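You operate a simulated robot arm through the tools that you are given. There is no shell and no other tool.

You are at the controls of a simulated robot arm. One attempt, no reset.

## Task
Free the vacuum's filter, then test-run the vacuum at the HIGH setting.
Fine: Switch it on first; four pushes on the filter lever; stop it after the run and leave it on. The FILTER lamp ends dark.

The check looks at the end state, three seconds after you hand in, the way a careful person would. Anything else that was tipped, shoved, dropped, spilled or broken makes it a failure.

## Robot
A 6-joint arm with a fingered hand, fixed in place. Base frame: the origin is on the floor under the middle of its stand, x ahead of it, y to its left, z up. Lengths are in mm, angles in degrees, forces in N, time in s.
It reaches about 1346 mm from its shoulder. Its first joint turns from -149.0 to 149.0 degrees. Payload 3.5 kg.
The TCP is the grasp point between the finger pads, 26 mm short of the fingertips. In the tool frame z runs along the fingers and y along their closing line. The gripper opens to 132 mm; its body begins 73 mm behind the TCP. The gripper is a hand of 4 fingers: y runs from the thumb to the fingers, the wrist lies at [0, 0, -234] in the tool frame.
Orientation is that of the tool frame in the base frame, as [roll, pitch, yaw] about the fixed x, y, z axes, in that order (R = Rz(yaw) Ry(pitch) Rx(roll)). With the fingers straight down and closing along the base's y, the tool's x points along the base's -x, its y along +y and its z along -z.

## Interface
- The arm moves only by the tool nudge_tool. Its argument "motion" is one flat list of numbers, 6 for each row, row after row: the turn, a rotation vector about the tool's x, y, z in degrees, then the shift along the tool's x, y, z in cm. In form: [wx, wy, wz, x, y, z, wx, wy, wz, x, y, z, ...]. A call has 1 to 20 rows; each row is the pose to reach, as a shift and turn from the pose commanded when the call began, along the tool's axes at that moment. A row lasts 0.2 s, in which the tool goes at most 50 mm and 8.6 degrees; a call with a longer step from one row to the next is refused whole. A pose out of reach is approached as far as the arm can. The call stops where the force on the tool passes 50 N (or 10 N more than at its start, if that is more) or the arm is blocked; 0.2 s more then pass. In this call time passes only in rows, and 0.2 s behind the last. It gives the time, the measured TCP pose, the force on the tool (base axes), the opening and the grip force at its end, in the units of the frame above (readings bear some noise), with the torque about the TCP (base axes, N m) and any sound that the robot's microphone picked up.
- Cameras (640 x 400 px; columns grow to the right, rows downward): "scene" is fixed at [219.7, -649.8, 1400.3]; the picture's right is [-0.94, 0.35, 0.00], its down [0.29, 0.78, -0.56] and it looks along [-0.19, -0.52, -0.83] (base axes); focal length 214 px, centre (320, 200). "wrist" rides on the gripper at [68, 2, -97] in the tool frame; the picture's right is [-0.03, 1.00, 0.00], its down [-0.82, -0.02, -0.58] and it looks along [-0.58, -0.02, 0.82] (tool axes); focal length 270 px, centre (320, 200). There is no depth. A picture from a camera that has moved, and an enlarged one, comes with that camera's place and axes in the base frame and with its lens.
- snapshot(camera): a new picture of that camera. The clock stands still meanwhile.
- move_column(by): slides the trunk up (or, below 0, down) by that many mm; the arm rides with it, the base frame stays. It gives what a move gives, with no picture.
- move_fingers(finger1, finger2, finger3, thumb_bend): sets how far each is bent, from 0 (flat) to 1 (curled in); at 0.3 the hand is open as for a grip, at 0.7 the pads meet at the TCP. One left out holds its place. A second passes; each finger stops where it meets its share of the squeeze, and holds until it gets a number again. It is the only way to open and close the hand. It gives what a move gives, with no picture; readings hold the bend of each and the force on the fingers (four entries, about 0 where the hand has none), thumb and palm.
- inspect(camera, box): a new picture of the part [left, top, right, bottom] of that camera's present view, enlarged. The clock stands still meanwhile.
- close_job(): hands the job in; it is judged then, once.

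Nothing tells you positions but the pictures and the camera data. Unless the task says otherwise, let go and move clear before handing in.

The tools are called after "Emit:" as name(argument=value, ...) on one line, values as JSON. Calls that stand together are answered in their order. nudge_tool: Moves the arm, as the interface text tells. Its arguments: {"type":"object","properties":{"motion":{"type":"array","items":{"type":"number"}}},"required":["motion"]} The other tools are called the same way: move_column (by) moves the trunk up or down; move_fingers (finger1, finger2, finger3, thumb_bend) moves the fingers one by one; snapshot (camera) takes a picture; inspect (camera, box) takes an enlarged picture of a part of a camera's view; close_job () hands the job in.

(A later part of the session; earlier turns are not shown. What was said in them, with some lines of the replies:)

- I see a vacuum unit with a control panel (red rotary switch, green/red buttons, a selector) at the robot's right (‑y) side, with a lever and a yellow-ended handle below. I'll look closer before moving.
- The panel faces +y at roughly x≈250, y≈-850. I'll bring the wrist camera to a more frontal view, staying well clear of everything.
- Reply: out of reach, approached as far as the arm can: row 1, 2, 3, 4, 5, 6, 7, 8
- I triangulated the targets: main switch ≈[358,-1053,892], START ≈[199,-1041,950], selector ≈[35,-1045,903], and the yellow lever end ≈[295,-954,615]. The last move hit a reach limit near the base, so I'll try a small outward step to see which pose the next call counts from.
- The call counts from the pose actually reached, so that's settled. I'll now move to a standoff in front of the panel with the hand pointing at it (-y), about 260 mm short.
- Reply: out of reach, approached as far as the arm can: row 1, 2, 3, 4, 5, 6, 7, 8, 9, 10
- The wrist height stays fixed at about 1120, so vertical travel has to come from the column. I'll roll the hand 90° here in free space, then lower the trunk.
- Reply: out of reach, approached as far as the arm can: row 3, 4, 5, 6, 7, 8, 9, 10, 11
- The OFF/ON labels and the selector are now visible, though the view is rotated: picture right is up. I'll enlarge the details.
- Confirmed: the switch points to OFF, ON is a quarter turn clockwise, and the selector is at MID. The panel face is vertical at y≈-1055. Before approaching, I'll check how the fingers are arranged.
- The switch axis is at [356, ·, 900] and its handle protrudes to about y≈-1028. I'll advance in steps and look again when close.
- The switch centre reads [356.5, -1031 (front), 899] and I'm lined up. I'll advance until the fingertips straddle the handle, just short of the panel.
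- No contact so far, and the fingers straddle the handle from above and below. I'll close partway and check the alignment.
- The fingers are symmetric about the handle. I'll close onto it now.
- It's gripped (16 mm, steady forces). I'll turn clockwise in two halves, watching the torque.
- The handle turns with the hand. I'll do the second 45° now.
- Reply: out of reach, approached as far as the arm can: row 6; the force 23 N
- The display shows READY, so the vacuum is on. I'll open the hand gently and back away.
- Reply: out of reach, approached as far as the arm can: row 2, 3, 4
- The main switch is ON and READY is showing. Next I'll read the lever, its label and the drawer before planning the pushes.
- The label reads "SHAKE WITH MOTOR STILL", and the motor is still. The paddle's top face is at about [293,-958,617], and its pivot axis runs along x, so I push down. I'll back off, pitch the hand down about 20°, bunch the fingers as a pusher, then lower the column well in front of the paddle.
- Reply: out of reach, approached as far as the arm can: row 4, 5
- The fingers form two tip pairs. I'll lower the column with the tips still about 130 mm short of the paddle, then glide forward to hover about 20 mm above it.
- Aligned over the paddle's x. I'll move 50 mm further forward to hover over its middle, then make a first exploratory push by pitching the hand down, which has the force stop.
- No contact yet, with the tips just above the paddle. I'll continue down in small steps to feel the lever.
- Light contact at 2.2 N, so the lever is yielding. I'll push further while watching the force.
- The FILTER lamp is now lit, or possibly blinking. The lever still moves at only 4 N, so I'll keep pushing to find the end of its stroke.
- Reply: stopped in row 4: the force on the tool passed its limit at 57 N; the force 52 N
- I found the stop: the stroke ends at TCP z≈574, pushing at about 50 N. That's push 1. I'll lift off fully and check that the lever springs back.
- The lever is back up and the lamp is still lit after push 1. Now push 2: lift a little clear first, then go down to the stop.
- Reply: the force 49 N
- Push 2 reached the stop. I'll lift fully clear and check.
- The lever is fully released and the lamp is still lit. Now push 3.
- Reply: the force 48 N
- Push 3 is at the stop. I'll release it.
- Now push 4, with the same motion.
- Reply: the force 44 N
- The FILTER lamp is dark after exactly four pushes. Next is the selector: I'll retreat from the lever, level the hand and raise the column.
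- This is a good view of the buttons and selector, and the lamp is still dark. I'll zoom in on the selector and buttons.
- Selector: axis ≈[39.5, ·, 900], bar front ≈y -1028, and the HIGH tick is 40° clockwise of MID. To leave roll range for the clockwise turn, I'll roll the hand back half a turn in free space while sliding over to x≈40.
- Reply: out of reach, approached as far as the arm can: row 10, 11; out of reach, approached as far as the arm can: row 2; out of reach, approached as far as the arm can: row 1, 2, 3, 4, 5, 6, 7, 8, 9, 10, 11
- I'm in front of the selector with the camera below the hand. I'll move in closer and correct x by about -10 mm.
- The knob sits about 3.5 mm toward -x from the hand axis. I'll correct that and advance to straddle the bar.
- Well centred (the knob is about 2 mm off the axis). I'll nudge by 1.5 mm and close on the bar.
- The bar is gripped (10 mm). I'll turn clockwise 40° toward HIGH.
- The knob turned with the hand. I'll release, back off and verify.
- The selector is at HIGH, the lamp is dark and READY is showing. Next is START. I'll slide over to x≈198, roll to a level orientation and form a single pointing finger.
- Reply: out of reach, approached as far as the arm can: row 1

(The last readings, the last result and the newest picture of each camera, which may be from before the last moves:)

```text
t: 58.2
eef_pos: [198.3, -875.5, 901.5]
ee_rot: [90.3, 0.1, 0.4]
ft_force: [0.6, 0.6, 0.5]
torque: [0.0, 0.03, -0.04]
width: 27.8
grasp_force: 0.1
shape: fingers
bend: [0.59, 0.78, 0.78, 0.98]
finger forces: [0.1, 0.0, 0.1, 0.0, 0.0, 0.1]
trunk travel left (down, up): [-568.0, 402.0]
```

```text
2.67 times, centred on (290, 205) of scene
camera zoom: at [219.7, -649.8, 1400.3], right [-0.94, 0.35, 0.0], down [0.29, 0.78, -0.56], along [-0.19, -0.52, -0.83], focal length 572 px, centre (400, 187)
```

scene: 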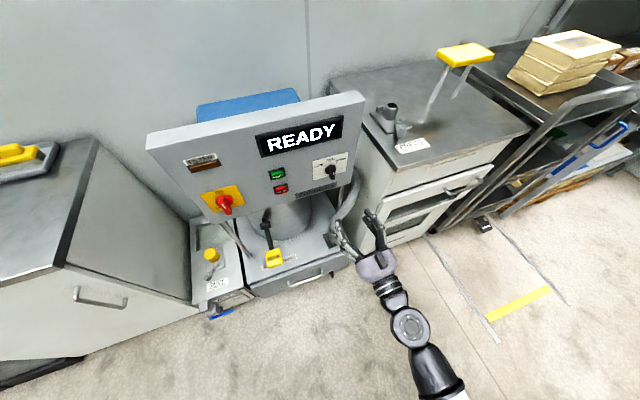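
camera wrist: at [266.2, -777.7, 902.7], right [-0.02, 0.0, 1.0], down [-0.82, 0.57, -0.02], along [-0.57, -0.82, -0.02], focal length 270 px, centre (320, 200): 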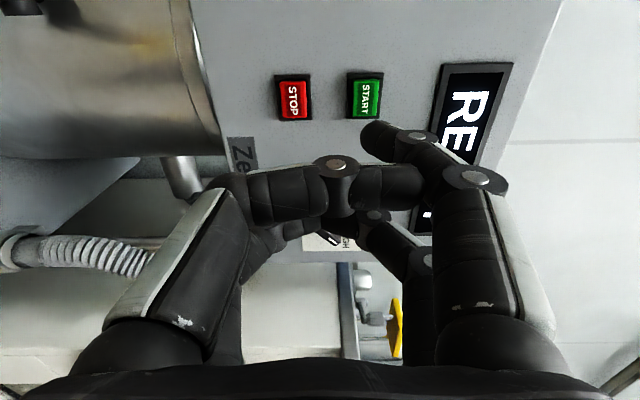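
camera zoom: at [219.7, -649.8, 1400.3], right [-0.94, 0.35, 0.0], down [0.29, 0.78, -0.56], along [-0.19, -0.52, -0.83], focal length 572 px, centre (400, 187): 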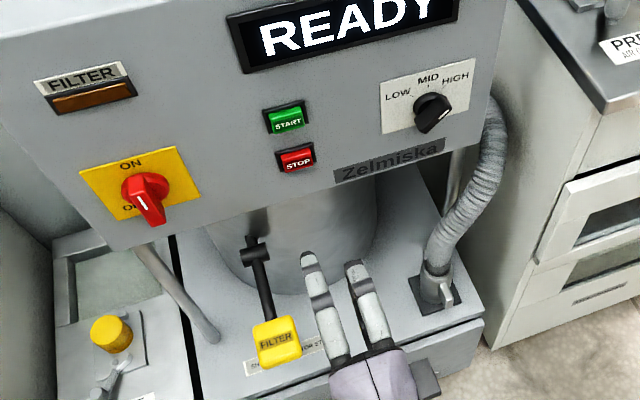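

Finger 1 sits at tool (+21, +25) and the rest are curled. START is at about [200,-1042,942] and STOP at about [200,-1042,876]. I'll curl fingers 2 and 3 further, then line up on START.

Emit:
move_fingers(finger3=0.3)

Emit:
move_fingers(finger2=1.0)

Emit:
move_fingers(finger3=0.95, finger1=0.55)

Emit:
move_column(by=14)

Emit:
nudge_tool(motion=[0, 0, 0, -1.0, 0, 3, 0, 0, 0, -1.9, 0, 6, 0, 0, 0, -1.9, 0, 9])

Emit:
snapshot(camera="wrist")

Emit:
inspect(camera="scene", box=[220, 110, 360, 240])

```text
t: 59.2
eef_pos: [198.7, -873.8, 901.4]
ee_rot: [90.4, 0.1, 0.5]
ft_force: [0.0, 0.0, -0.4]
torque: [-0.04, -0.02, 0.01]
width: 28.1
grasp_force: 0.1
shape: fingers
bend: [0.59, 1.0, 0.3, 0.99]
finger forces: [0.1, 0.0, 0.1, 0.0, 0.0, 0.0]
trunk travel left (down, up): [-568.0, 402.0]
```

```text
t: 60.2
eef_pos: [197.5, -875.2, 901.4]
ee_rot: [90.3, 0.1, 0.5]
ft_force: [0.2, 0.0, -0.1]
torque: [0.03, -0.01, -0.01]
width: 28.7
grasp_force: 0.1
shape: fingers
bend: [0.59, 1.0, 0.3, 0.99]
finger forces: [0.1, 0.1, 0.0, 0.0, 0.0, 0.1]
trunk travel left (down, up): [-568.0, 402.0]
```

```text
t: 61.2
eef_pos: [197.9, -874.7, 901.8]
ee_rot: [90.2, 0.1, 0.6]
ft_force: [-0.9, -0.4, 0.2]
torque: [-0.01, 0.01, 0.01]
width: 31.6
grasp_force: 0.0
shape: fingers
bend: [0.55, 1.0, 0.88, 0.99]
finger forces: [0.1, 0.1, 0.0, 0.0, 0.0, 0.0]
trunk travel left (down, up): [-568.0, 402.0]
```

```text
t: 61.8
eef_pos: [198.3, -875.2, 916.2]
ee_rot: [90.3, 0.1, 0.4]
ft_force: [0.2, -0.4, -0.6]
torque: [0.01, 0.02, -0.02]
width: 31.5
grasp_force: 0.2
shape: fingers
bend: [0.55, 1.0, 0.88, 1.0]
finger forces: [0.1, 0.1, 0.1, 0.0, 0.0, 0.0]
trunk travel left (down, up): [-582.0, 388.0]
```

```text
t: 62.6
eef_pos: [179.6, -964.7, 915.9]
ee_rot: [90.2, 0.1, 0.5]
ft_force: [0.0, 0.7, -0.6]
torque: [0.05, -0.01, -0.01]
width: 31.7
grasp_force: 0.1
shape: fingers
bend: [0.55, 1.0, 0.88, 1.0]
finger forces: [0.0, 0.1, 0.1, 0.1, 0.1, 0.0]
trunk travel left (down, up): [-582.0, 388.0]
```

```text
taken
camera wrist: at [247.5, -868.2, 916.8], right [-0.02, 0.0, 1.0], down [-0.82, 0.57, -0.02], along [-0.57, -0.82, -0.02], focal length 270 px, centre (320, 200)
```

wrist: 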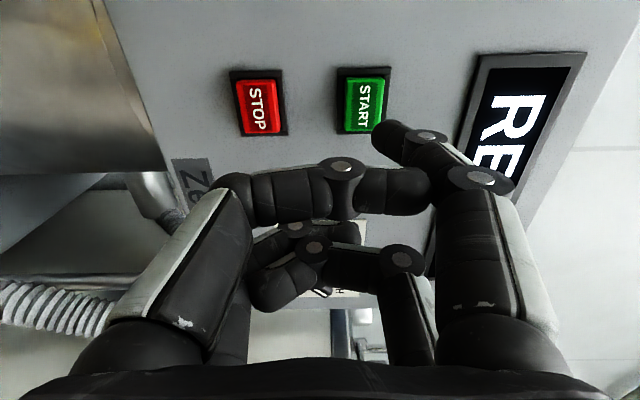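

```text
3.08 times, centred on (290, 175) of scene
camera zoom: at [219.7, -649.8, 1400.3], right [-0.94, 0.35, 0.0], down [0.29, 0.78, -0.56], along [-0.19, -0.52, -0.83], focal length 660 px, centre (412, 277)
```

zoom: 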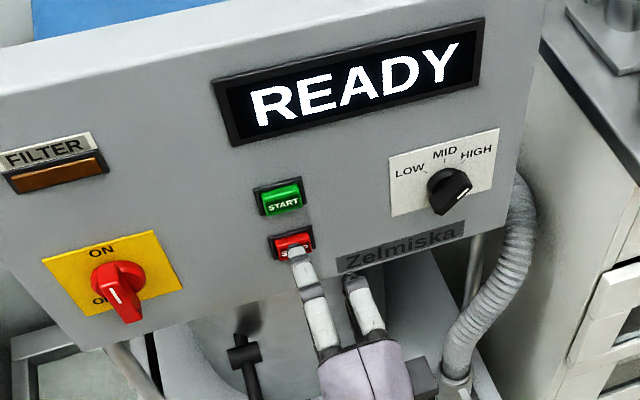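

Finger 1 lines up with START. I'll lower by 4 mm to centre it, then approach and press gently.

Emit:
move_column(by=-4)

Emit:
nudge_tool(motion=[0, 0, 0, 0, 0, 2, 0, 0, 0, 0, 0, 3.5, 0, 0, 0, 0, 0, 4.7])

Emit:
snapshot(camera="wrist")

Emit:
inspect(camera="scene", box=[230, 120, 330, 220])

```text
t: 63.1
eef_pos: [179.1, -964.8, 912.6]
ee_rot: [90.2, 0.2, 0.5]
ft_force: [-0.2, 0.6, -0.4]
torque: [0.05, 0.02, 0.04]
width: 31.3
grasp_force: 0.2
shape: fingers
bend: [0.55, 1.0, 0.88, 1.0]
finger forces: [0.1, 0.0, 0.0, 0.0, 0.1, 0.0]
trunk travel left (down, up): [-578.0, 392.0]
```

```text
t: 63.9
eef_pos: [180.0, -1011.5, 912.1]
ee_rot: [90.4, 0.1, 0.4]
ft_force: [0.5, -0.5, -0.5]
torque: [0.03, 0.01, 0.0]
width: 31.7
grasp_force: 0.1
shape: fingers
bend: [0.55, 1.0, 0.88, 1.0]
finger forces: [0.0, 0.0, 0.1, 0.0, 0.1, 0.0]
trunk travel left (down, up): [-578.0, 392.0]
```

```text
taken
camera wrist: at [247.6, -915.6, 912.6], right [-0.02, -0.01, 1.0], down [-0.82, 0.57, -0.02], along [-0.57, -0.82, -0.02], focal length 270 px, centre (320, 200)
```

wrist: 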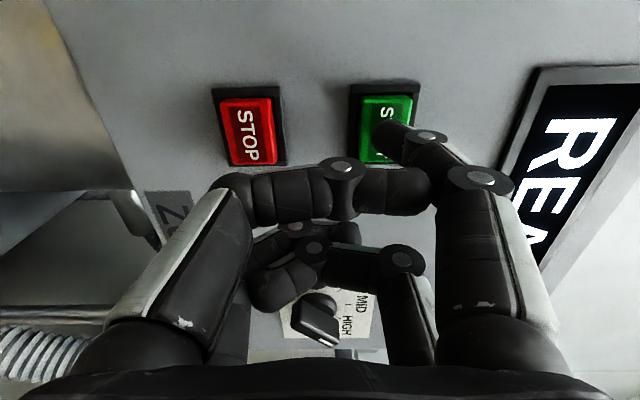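

```text
4.00 times, centred on (280, 170) of scene
camera zoom: at [219.7, -649.8, 1400.3], right [-0.94, 0.35, 0.0], down [0.29, 0.78, -0.56], along [-0.19, -0.52, -0.83], focal length 858 px, centre (480, 320)
```

zoom: 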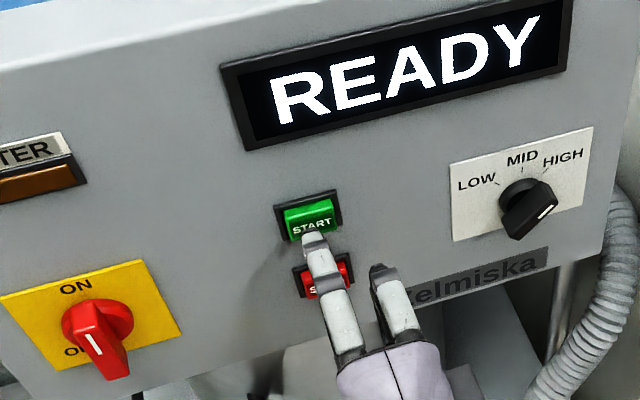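

The finger is right over START. I'll press gently in 3 mm steps.

Emit:
nudge_tool(motion=[0, 0, 0, 0, 0, 0.3, 0, 0, 0, 0, 0, 0.6, 0, 0, 0, 0, 0, 0.9])

Emit:
inspect(camera="scene", box=[140, 100, 370, 240])

```text
t: 64.7
eef_pos: [178.7, -1020.4, 912.7]
ee_rot: [90.2, 0.2, 0.4]
ft_force: [1.0, 4.8, -0.7]
torque: [-0.1, 0.0, 0.09]
width: 31.6
grasp_force: 2.0
shape: fingers
bend: [0.55, 1.0, 0.88, 1.0]
finger forces: [3.8, 0.1, 0.1, 0.0, 0.0, 0.0]
trunk travel left (down, up): [-578.0, 392.0]
heard: click
```

```text
2.78 times, centred on (255, 170) of scene
camera zoom: at [219.7, -649.8, 1400.3], right [-0.94, 0.35, 0.0], down [0.29, 0.78, -0.56], along [-0.19, -0.52, -0.83], focal length 597 px, centre (501, 284)
```

zoom: 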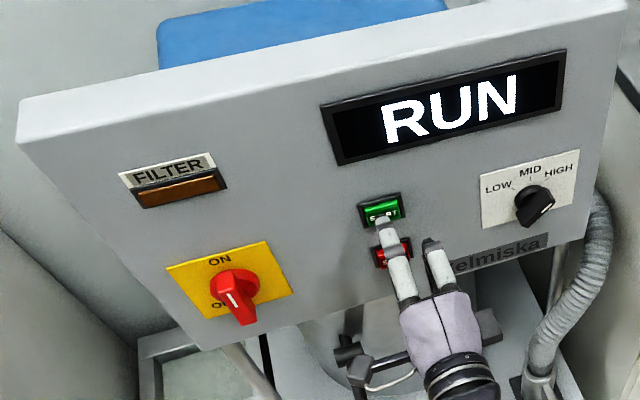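

It clicked and the display shows RUN. I'll back the finger off and watch the run.

Emit:
nudge_tool(motion=[0, 0, 0, 0, 0, -1.5, 0, 0, 0, 0, 0, -3, 0, 0, 0, 0, 0, -4.5])

Emit:
inspect(camera="scene", box=[140, 100, 370, 240])

Emit:
nudge_tool(motion=[0, 0, 0, 0, 0, 0, 0, 0, 0, 0, 0, 0, 0, 0, 0, 0, 0, 0, 0, 0, 0, 0, 0, 0, 0, 0, 0, 0, 0, 0])

Emit:
inspect(camera="scene", box=[140, 100, 370, 240])

```text
t: 65.5
eef_pos: [179.8, -974.2, 911.8]
ee_rot: [90.2, 0.1, 0.5]
ft_force: [-0.1, -0.6, 0.1]
torque: [-0.04, 0.01, -0.02]
width: 31.8
grasp_force: 0.0
shape: fingers
bend: [0.55, 1.0, 0.88, 1.0]
finger forces: [0.0, 0.0, 0.1, 0.0, 0.1, 0.1]
trunk travel left (down, up): [-578.0, 392.0]
```

```text
2.78 times, centred on (255, 170) of scene
camera zoom: at [219.7, -649.8, 1400.3], right [-0.94, 0.35, 0.0], down [0.29, 0.78, -0.56], along [-0.19, -0.52, -0.83], focal length 597 px, centre (501, 284)
```

zoom: 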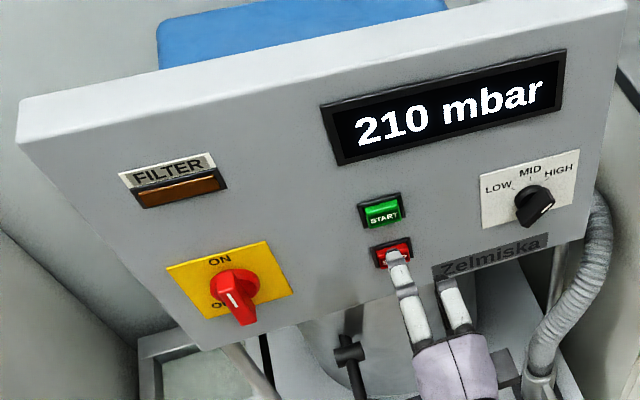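

```text
t: 66.7
eef_pos: [180.3, -975.6, 912.5]
ee_rot: [90.1, 0.1, 0.6]
ft_force: [0.4, -0.2, -0.7]
torque: [-0.05, 0.0, 0.02]
width: 31.7
grasp_force: 0.0
shape: fingers
bend: [0.55, 1.0, 0.88, 1.0]
finger forces: [0.1, 0.0, 0.0, 0.0, 0.1, 0.1]
trunk travel left (down, up): [-578.0, 392.0]
```

```text
2.78 times, centred on (255, 170) of scene
camera zoom: at [219.7, -649.8, 1400.3], right [-0.94, 0.35, 0.0], down [0.29, 0.78, -0.56], along [-0.19, -0.52, -0.83], focal length 597 px, centre (501, 284)
```

zoom: 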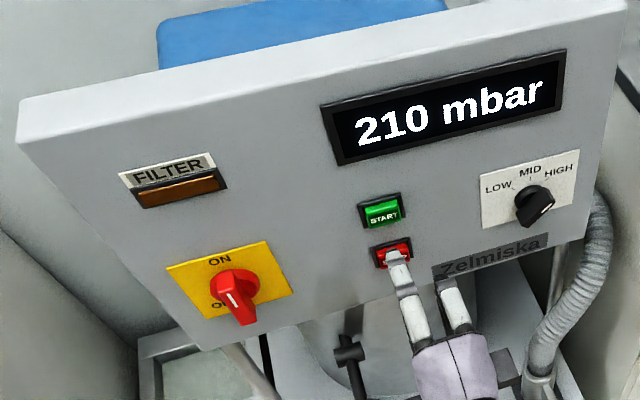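

It's running at 210 mbar with the lamp dark. I'll let it run several seconds and watch for any change.

Emit:
nudge_tool(motion=[0, 0, 0, 0, 0, 0, 0, 0, 0, 0, 0, 0, 0, 0, 0, 0, 0, 0, 0, 0, 0, 0, 0, 0, 0, 0, 0, 0, 0, 0, 0, 0, 0, 0, 0, 0, 0, 0, 0, 0, 0, 0, 0, 0, 0, 0, 0, 0, 0, 0, 0, 0, 0, 0, 0, 0, 0, 0, 0, 0, 0, 0, 0, 0, 0, 0, 0, 0, 0, 0, 0, 0, 0, 0, 0, 0, 0, 0, 0, 0, 0, 0, 0, 0, 0, 0, 0, 0, 0, 0, 0, 0, 0, 0, 0, 0, 0, 0, 0, 0, 0, 0, 0, 0, 0, 0, 0, 0, 0, 0, 0, 0, 0, 0, 0, 0, 0, 0, 0, 0])

Emit:
inspect(camera="scene", box=[140, 100, 370, 240])

Emit:
nudge_tool(motion=[0, 0, 0, 0, 0, 0, 0, 0, 0, 0, 0, 0, 0, 0, 0, 0, 0, 0, 0, 0, 0, 0, 0, 0, 0, 0, 0, 0, 0, 0, 0, 0, 0, 0, 0, 0, 0, 0, 0, 0, 0, 0, 0, 0, 0, 0, 0, 0, 0, 0, 0, 0, 0, 0, 0, 0, 0, 0, 0, 0, 0, 0, 0, 0, 0, 0, 0, 0, 0, 0, 0, 0, 0, 0, 0, 0, 0, 0, 0, 0, 0, 0, 0, 0, 0, 0, 0, 0, 0, 0, 0, 0, 0, 0, 0, 0, 0, 0, 0, 0, 0, 0, 0, 0, 0, 0, 0, 0, 0, 0, 0, 0, 0, 0, 0, 0, 0, 0, 0, 0])

Emit:
inspect(camera="scene", box=[140, 100, 370, 240])

```text
t: 70.9
eef_pos: [179.6, -975.4, 912.4]
ee_rot: [90.1, 0.1, 0.5]
ft_force: [0.0, -0.7, -0.2]
torque: [-0.02, -0.01, 0.02]
width: 31.7
grasp_force: 0.1
shape: fingers
bend: [0.55, 1.0, 0.88, 1.0]
finger forces: [0.1, 0.1, 0.0, 0.0, 0.0, 0.0]
trunk travel left (down, up): [-578.0, 392.0]
```

```text
2.78 times, centred on (255, 170) of scene
camera zoom: at [219.7, -649.8, 1400.3], right [-0.94, 0.35, 0.0], down [0.29, 0.78, -0.56], along [-0.19, -0.52, -0.83], focal length 597 px, centre (501, 284)
```

zoom: 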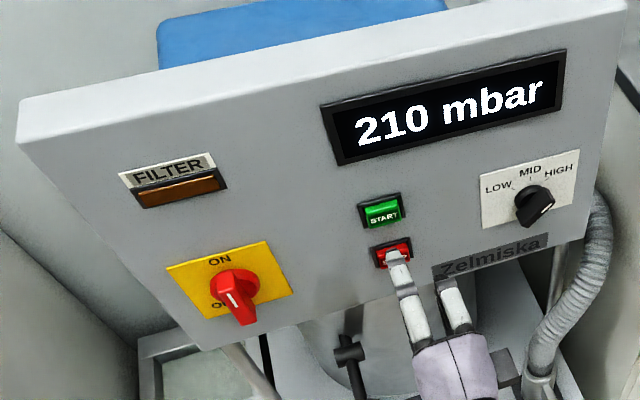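

```text
t: 75.1
eef_pos: [179.9, -975.6, 913.1]
ee_rot: [90.2, 0.1, 0.4]
ft_force: [0.0, 0.4, 0.8]
torque: [0.01, -0.03, -0.05]
width: 31.9
grasp_force: 0.1
shape: fingers
bend: [0.55, 1.0, 0.88, 1.0]
finger forces: [0.0, 0.0, 0.0, 0.0, 0.1, 0.0]
trunk travel left (down, up): [-578.0, 392.0]
```

```text
2.78 times, centred on (255, 170) of scene
camera zoom: at [219.7, -649.8, 1400.3], right [-0.94, 0.35, 0.0], down [0.29, 0.78, -0.56], along [-0.19, -0.52, -0.83], focal length 597 px, centre (501, 284)
```

zoom: 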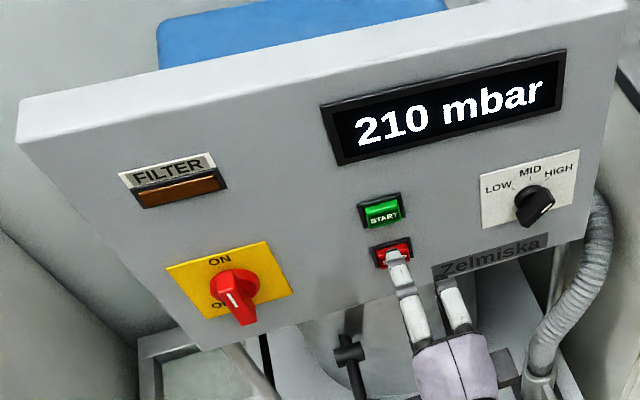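

A stable 210 mbar for 10 s, so the test run is done. Now STOP: lower 66 mm (STOP ≈ z 876) while clear of the panel, then check the alignment.

Emit:
move_column(by=-66)

Emit:
nudge_tool(motion=[0, 0, 0, 0, 0, 2, 0, 0, 0, 0, 0, 3.5])

Emit:
snapshot(camera="wrist")

Emit:
inspect(camera="scene", box=[230, 120, 330, 220])

```text
t: 76.2
eef_pos: [180.5, -975.9, 846.8]
ee_rot: [90.2, 0.1, 0.5]
ft_force: [0.2, 0.4, -0.5]
torque: [0.0, 0.02, 0.0]
width: 31.8
grasp_force: 0.0
shape: fingers
bend: [0.55, 1.0, 0.88, 1.0]
finger forces: [0.0, 0.0, 0.0, 0.0, 0.1, 0.0]
trunk travel left (down, up): [-512.0, 458.0]
```

```text
t: 76.8
eef_pos: [180.4, -1011.3, 846.4]
ee_rot: [90.2, 0.2, 0.5]
ft_force: [-0.5, 0.0, -0.8]
torque: [-0.02, 0.02, -0.01]
width: 31.9
grasp_force: 0.1
shape: fingers
bend: [0.55, 1.0, 0.88, 1.0]
finger forces: [0.0, 0.0, 0.1, 0.0, 0.0, 0.1]
trunk travel left (down, up): [-512.0, 458.0]
```

```text
taken
camera wrist: at [249.0, -914.4, 846.6], right [-0.02, -0.01, 1.0], down [-0.82, 0.57, -0.02], along [-0.57, -0.82, -0.02], focal length 270 px, centre (320, 200)
```

wrist: 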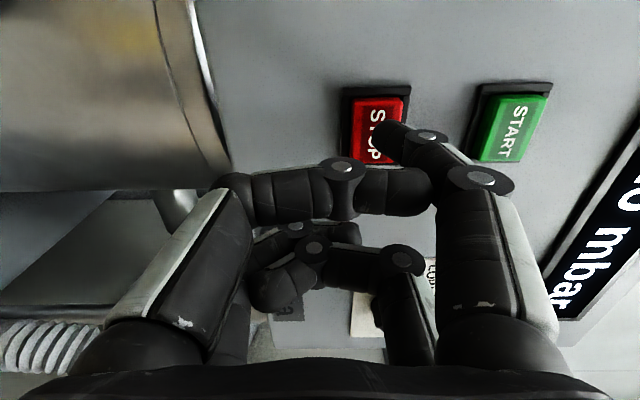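

```text
4.00 times, centred on (280, 170) of scene
camera zoom: at [219.7, -649.8, 1400.3], right [-0.94, 0.35, 0.0], down [0.29, 0.78, -0.56], along [-0.19, -0.52, -0.83], focal length 858 px, centre (480, 320)
```

zoom: 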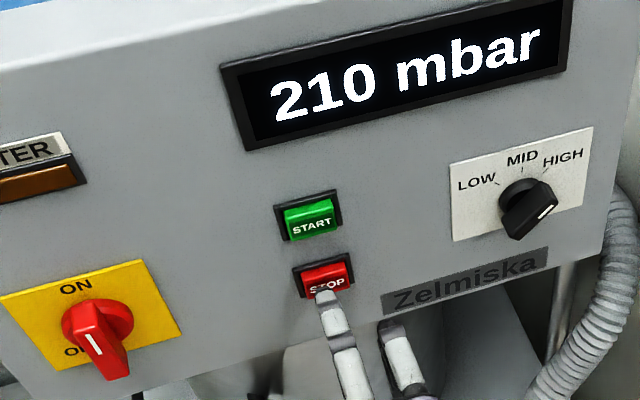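

Nearly centred on STOP. I'll lower 3 mm and press.

Emit:
move_column(by=-3)

Emit:
nudge_tool(motion=[0, 0, 0, 0, 0, 0.3, 0, 0, 0, 0, 0, 0.6, 0, 0, 0, 0, 0, 0.9])

Emit:
inspect(camera="scene", box=[140, 100, 370, 240])

```text
t: 77.3
eef_pos: [180.1, -1011.5, 842.6]
ee_rot: [90.3, 0.1, 0.5]
ft_force: [-0.2, 0.6, -0.8]
torque: [0.03, 0.03, 0.0]
width: 31.9
grasp_force: 0.1
shape: fingers
bend: [0.55, 1.0, 0.88, 1.0]
finger forces: [0.0, 0.0, 0.0, 0.0, 0.1, 0.0]
trunk travel left (down, up): [-509.0, 461.0]
```

```text
t: 78.1
eef_pos: [180.3, -1020.2, 843.7]
ee_rot: [90.3, 0.1, 0.5]
ft_force: [-0.6, 4.3, 0.0]
torque: [-0.09, -0.01, 0.0]
width: 31.8
grasp_force: 1.9
shape: fingers
bend: [0.55, 1.0, 0.88, 1.0]
finger forces: [3.5, 0.0, 0.0, 0.1, 0.0, 0.0]
trunk travel left (down, up): [-509.0, 461.0]
heard: click
```

```text
2.78 times, centred on (255, 170) of scene
camera zoom: at [219.7, -649.8, 1400.3], right [-0.94, 0.35, 0.0], down [0.29, 0.78, -0.56], along [-0.19, -0.52, -0.83], focal length 597 px, centre (501, 284)
```

zoom: 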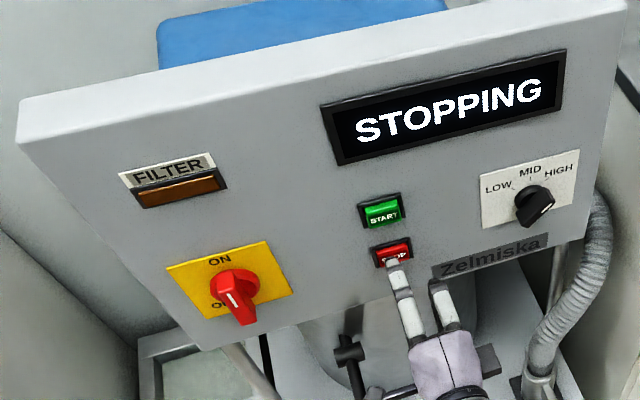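

It clicked and the display shows STOPPING. I'll withdraw straight back, well clear, and wait for it to settle.

Emit:
nudge_tool(motion=[0, 0, 0, 0, 0, -1.5, 0, 0, 0, 0, 0, -4.5, 0, 0, 0, 0, 0, -8, 0, 0, 0, 0, 0, -12, 0, 0, 0, 0, 0, -16, 0, 0, 0, 0, 0, -19])

Emit:
inspect(camera="scene", box=[140, 100, 370, 240])

Emit:
move_fingers(finger1=0.3, finger2=0.3, finger3=0.3, thumb_bend=0.3)

Emit:
nudge_tool(motion=[0, 0, 0, 0, 0, 0, 0, 0, 0, 0, 0, 0, 0, 0, 0, 0, 0, 0, 0, 0, 0, 0, 0, 0, 0, 0, 0, 0, 0, 0, 0, 0, 0, 0, 0, 0, 0, 0, 0, 0, 0, 0, 0, 0, 0, 0, 0, 0, 0, 0, 0, 0, 0, 0, 0, 0, 0, 0, 0, 0])

Emit:
inspect(camera="scene", box=[140, 100, 370, 240])

Emit:
snapshot(camera="scene")

```text
t: 79.5
eef_pos: [179.5, -833.0, 841.9]
ee_rot: [90.2, 0.1, 0.5]
ft_force: [-1.0, 0.0, 0.4]
torque: [-0.03, 0.02, -0.04]
width: 32.0
grasp_force: 0.1
shape: fingers
bend: [0.55, 1.0, 0.88, 1.0]
finger forces: [0.1, 0.1, 0.1, 0.0, 0.1, 0.0]
trunk travel left (down, up): [-509.0, 461.0]
```

```text
2.78 times, centred on (255, 170) of scene
camera zoom: at [219.7, -649.8, 1400.3], right [-0.94, 0.35, 0.0], down [0.29, 0.78, -0.56], along [-0.19, -0.52, -0.83], focal length 597 px, centre (501, 284)
```

zoom: 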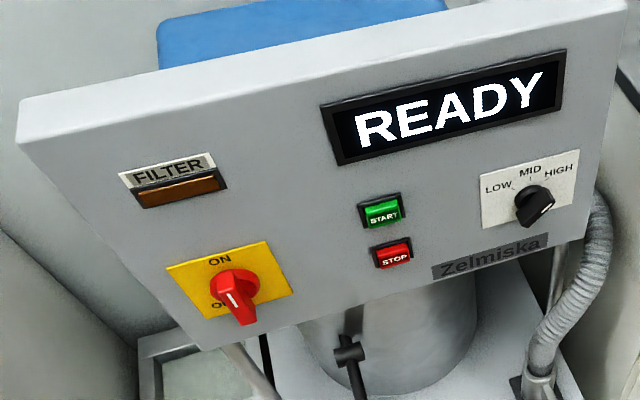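

```text
t: 80.5
eef_pos: [180.9, -832.7, 843.9]
ee_rot: [90.2, 0.2, 0.4]
ft_force: [-0.4, 0.9, 0.4]
torque: [0.0, 0.01, -0.02]
width: 132.7
grasp_force: 0.0
shape: fingers
bend: [0.3, 0.3, 0.3, 0.3]
finger forces: [0.1, 0.0, 0.1, 0.0, 0.1, 0.0]
trunk travel left (down, up): [-509.0, 461.0]
```

```text
t: 82.7
eef_pos: [181.4, -833.1, 842.9]
ee_rot: [90.1, 0.1, 0.5]
ft_force: [-0.3, -0.2, -0.6]
torque: [-0.02, -0.04, -0.01]
width: 132.2
grasp_force: 0.1
shape: fingers
bend: [0.3, 0.3, 0.3, 0.3]
finger forces: [0.0, 0.0, 0.0, 0.0, 0.1, 0.0]
trunk travel left (down, up): [-509.0, 461.0]
```

```text
2.78 times, centred on (255, 170) of scene
camera zoom: at [219.7, -649.8, 1400.3], right [-0.94, 0.35, 0.0], down [0.29, 0.78, -0.56], along [-0.19, -0.52, -0.83], focal length 597 px, centre (501, 284)
```

zoom: 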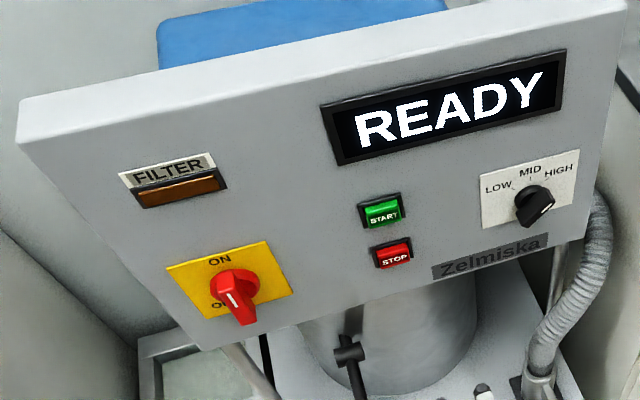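

```text
taken
```

scene: 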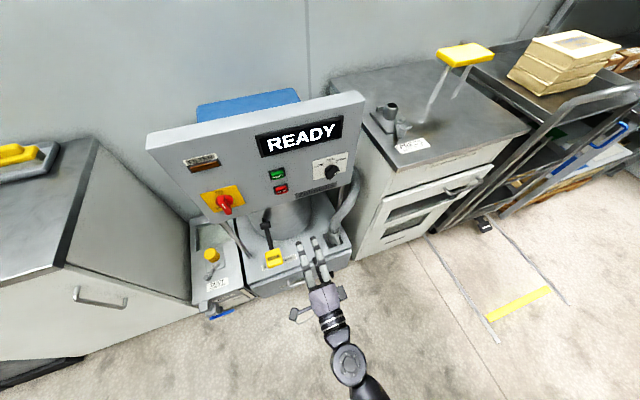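

Everything checks out. The main switch is ON and the display went back to READY after the HIGH run at 210 mbar. The FILTER lamp is dark, the selector is at HIGH, the lever is at rest, and the hand is open and clear. Handing in.

Emit:
close_job()

```text
The job is handed in.
```

I freed the filter and test-ran the vacuum at HIGH, and I've handed the job in. I haven't seen the result of the check.

- **Switched on first:** I turned the main switch from OFF to ON, and the display showed READY.
- **Filter freed:** I gave the lever four full pushes with the motor still, letting it spring back each time. The FILTER lamp was dark just after switch-on, lit from the first push, and went dark on the fourth. It was dark in every later check.
- **Test run:** I set the selector from MID to HIGH and pressed START. The display settled at 210 mbar, and I let it run about 13 seconds in all.
- **Stopped and left on:** I pressed STOP. The display went through STOPPING back to READY, and the main switch is still ON.

The selector stays at HIGH and the lever is at rest. The hand is open and clear of the machine, and nothing else looked moved in the final picture.
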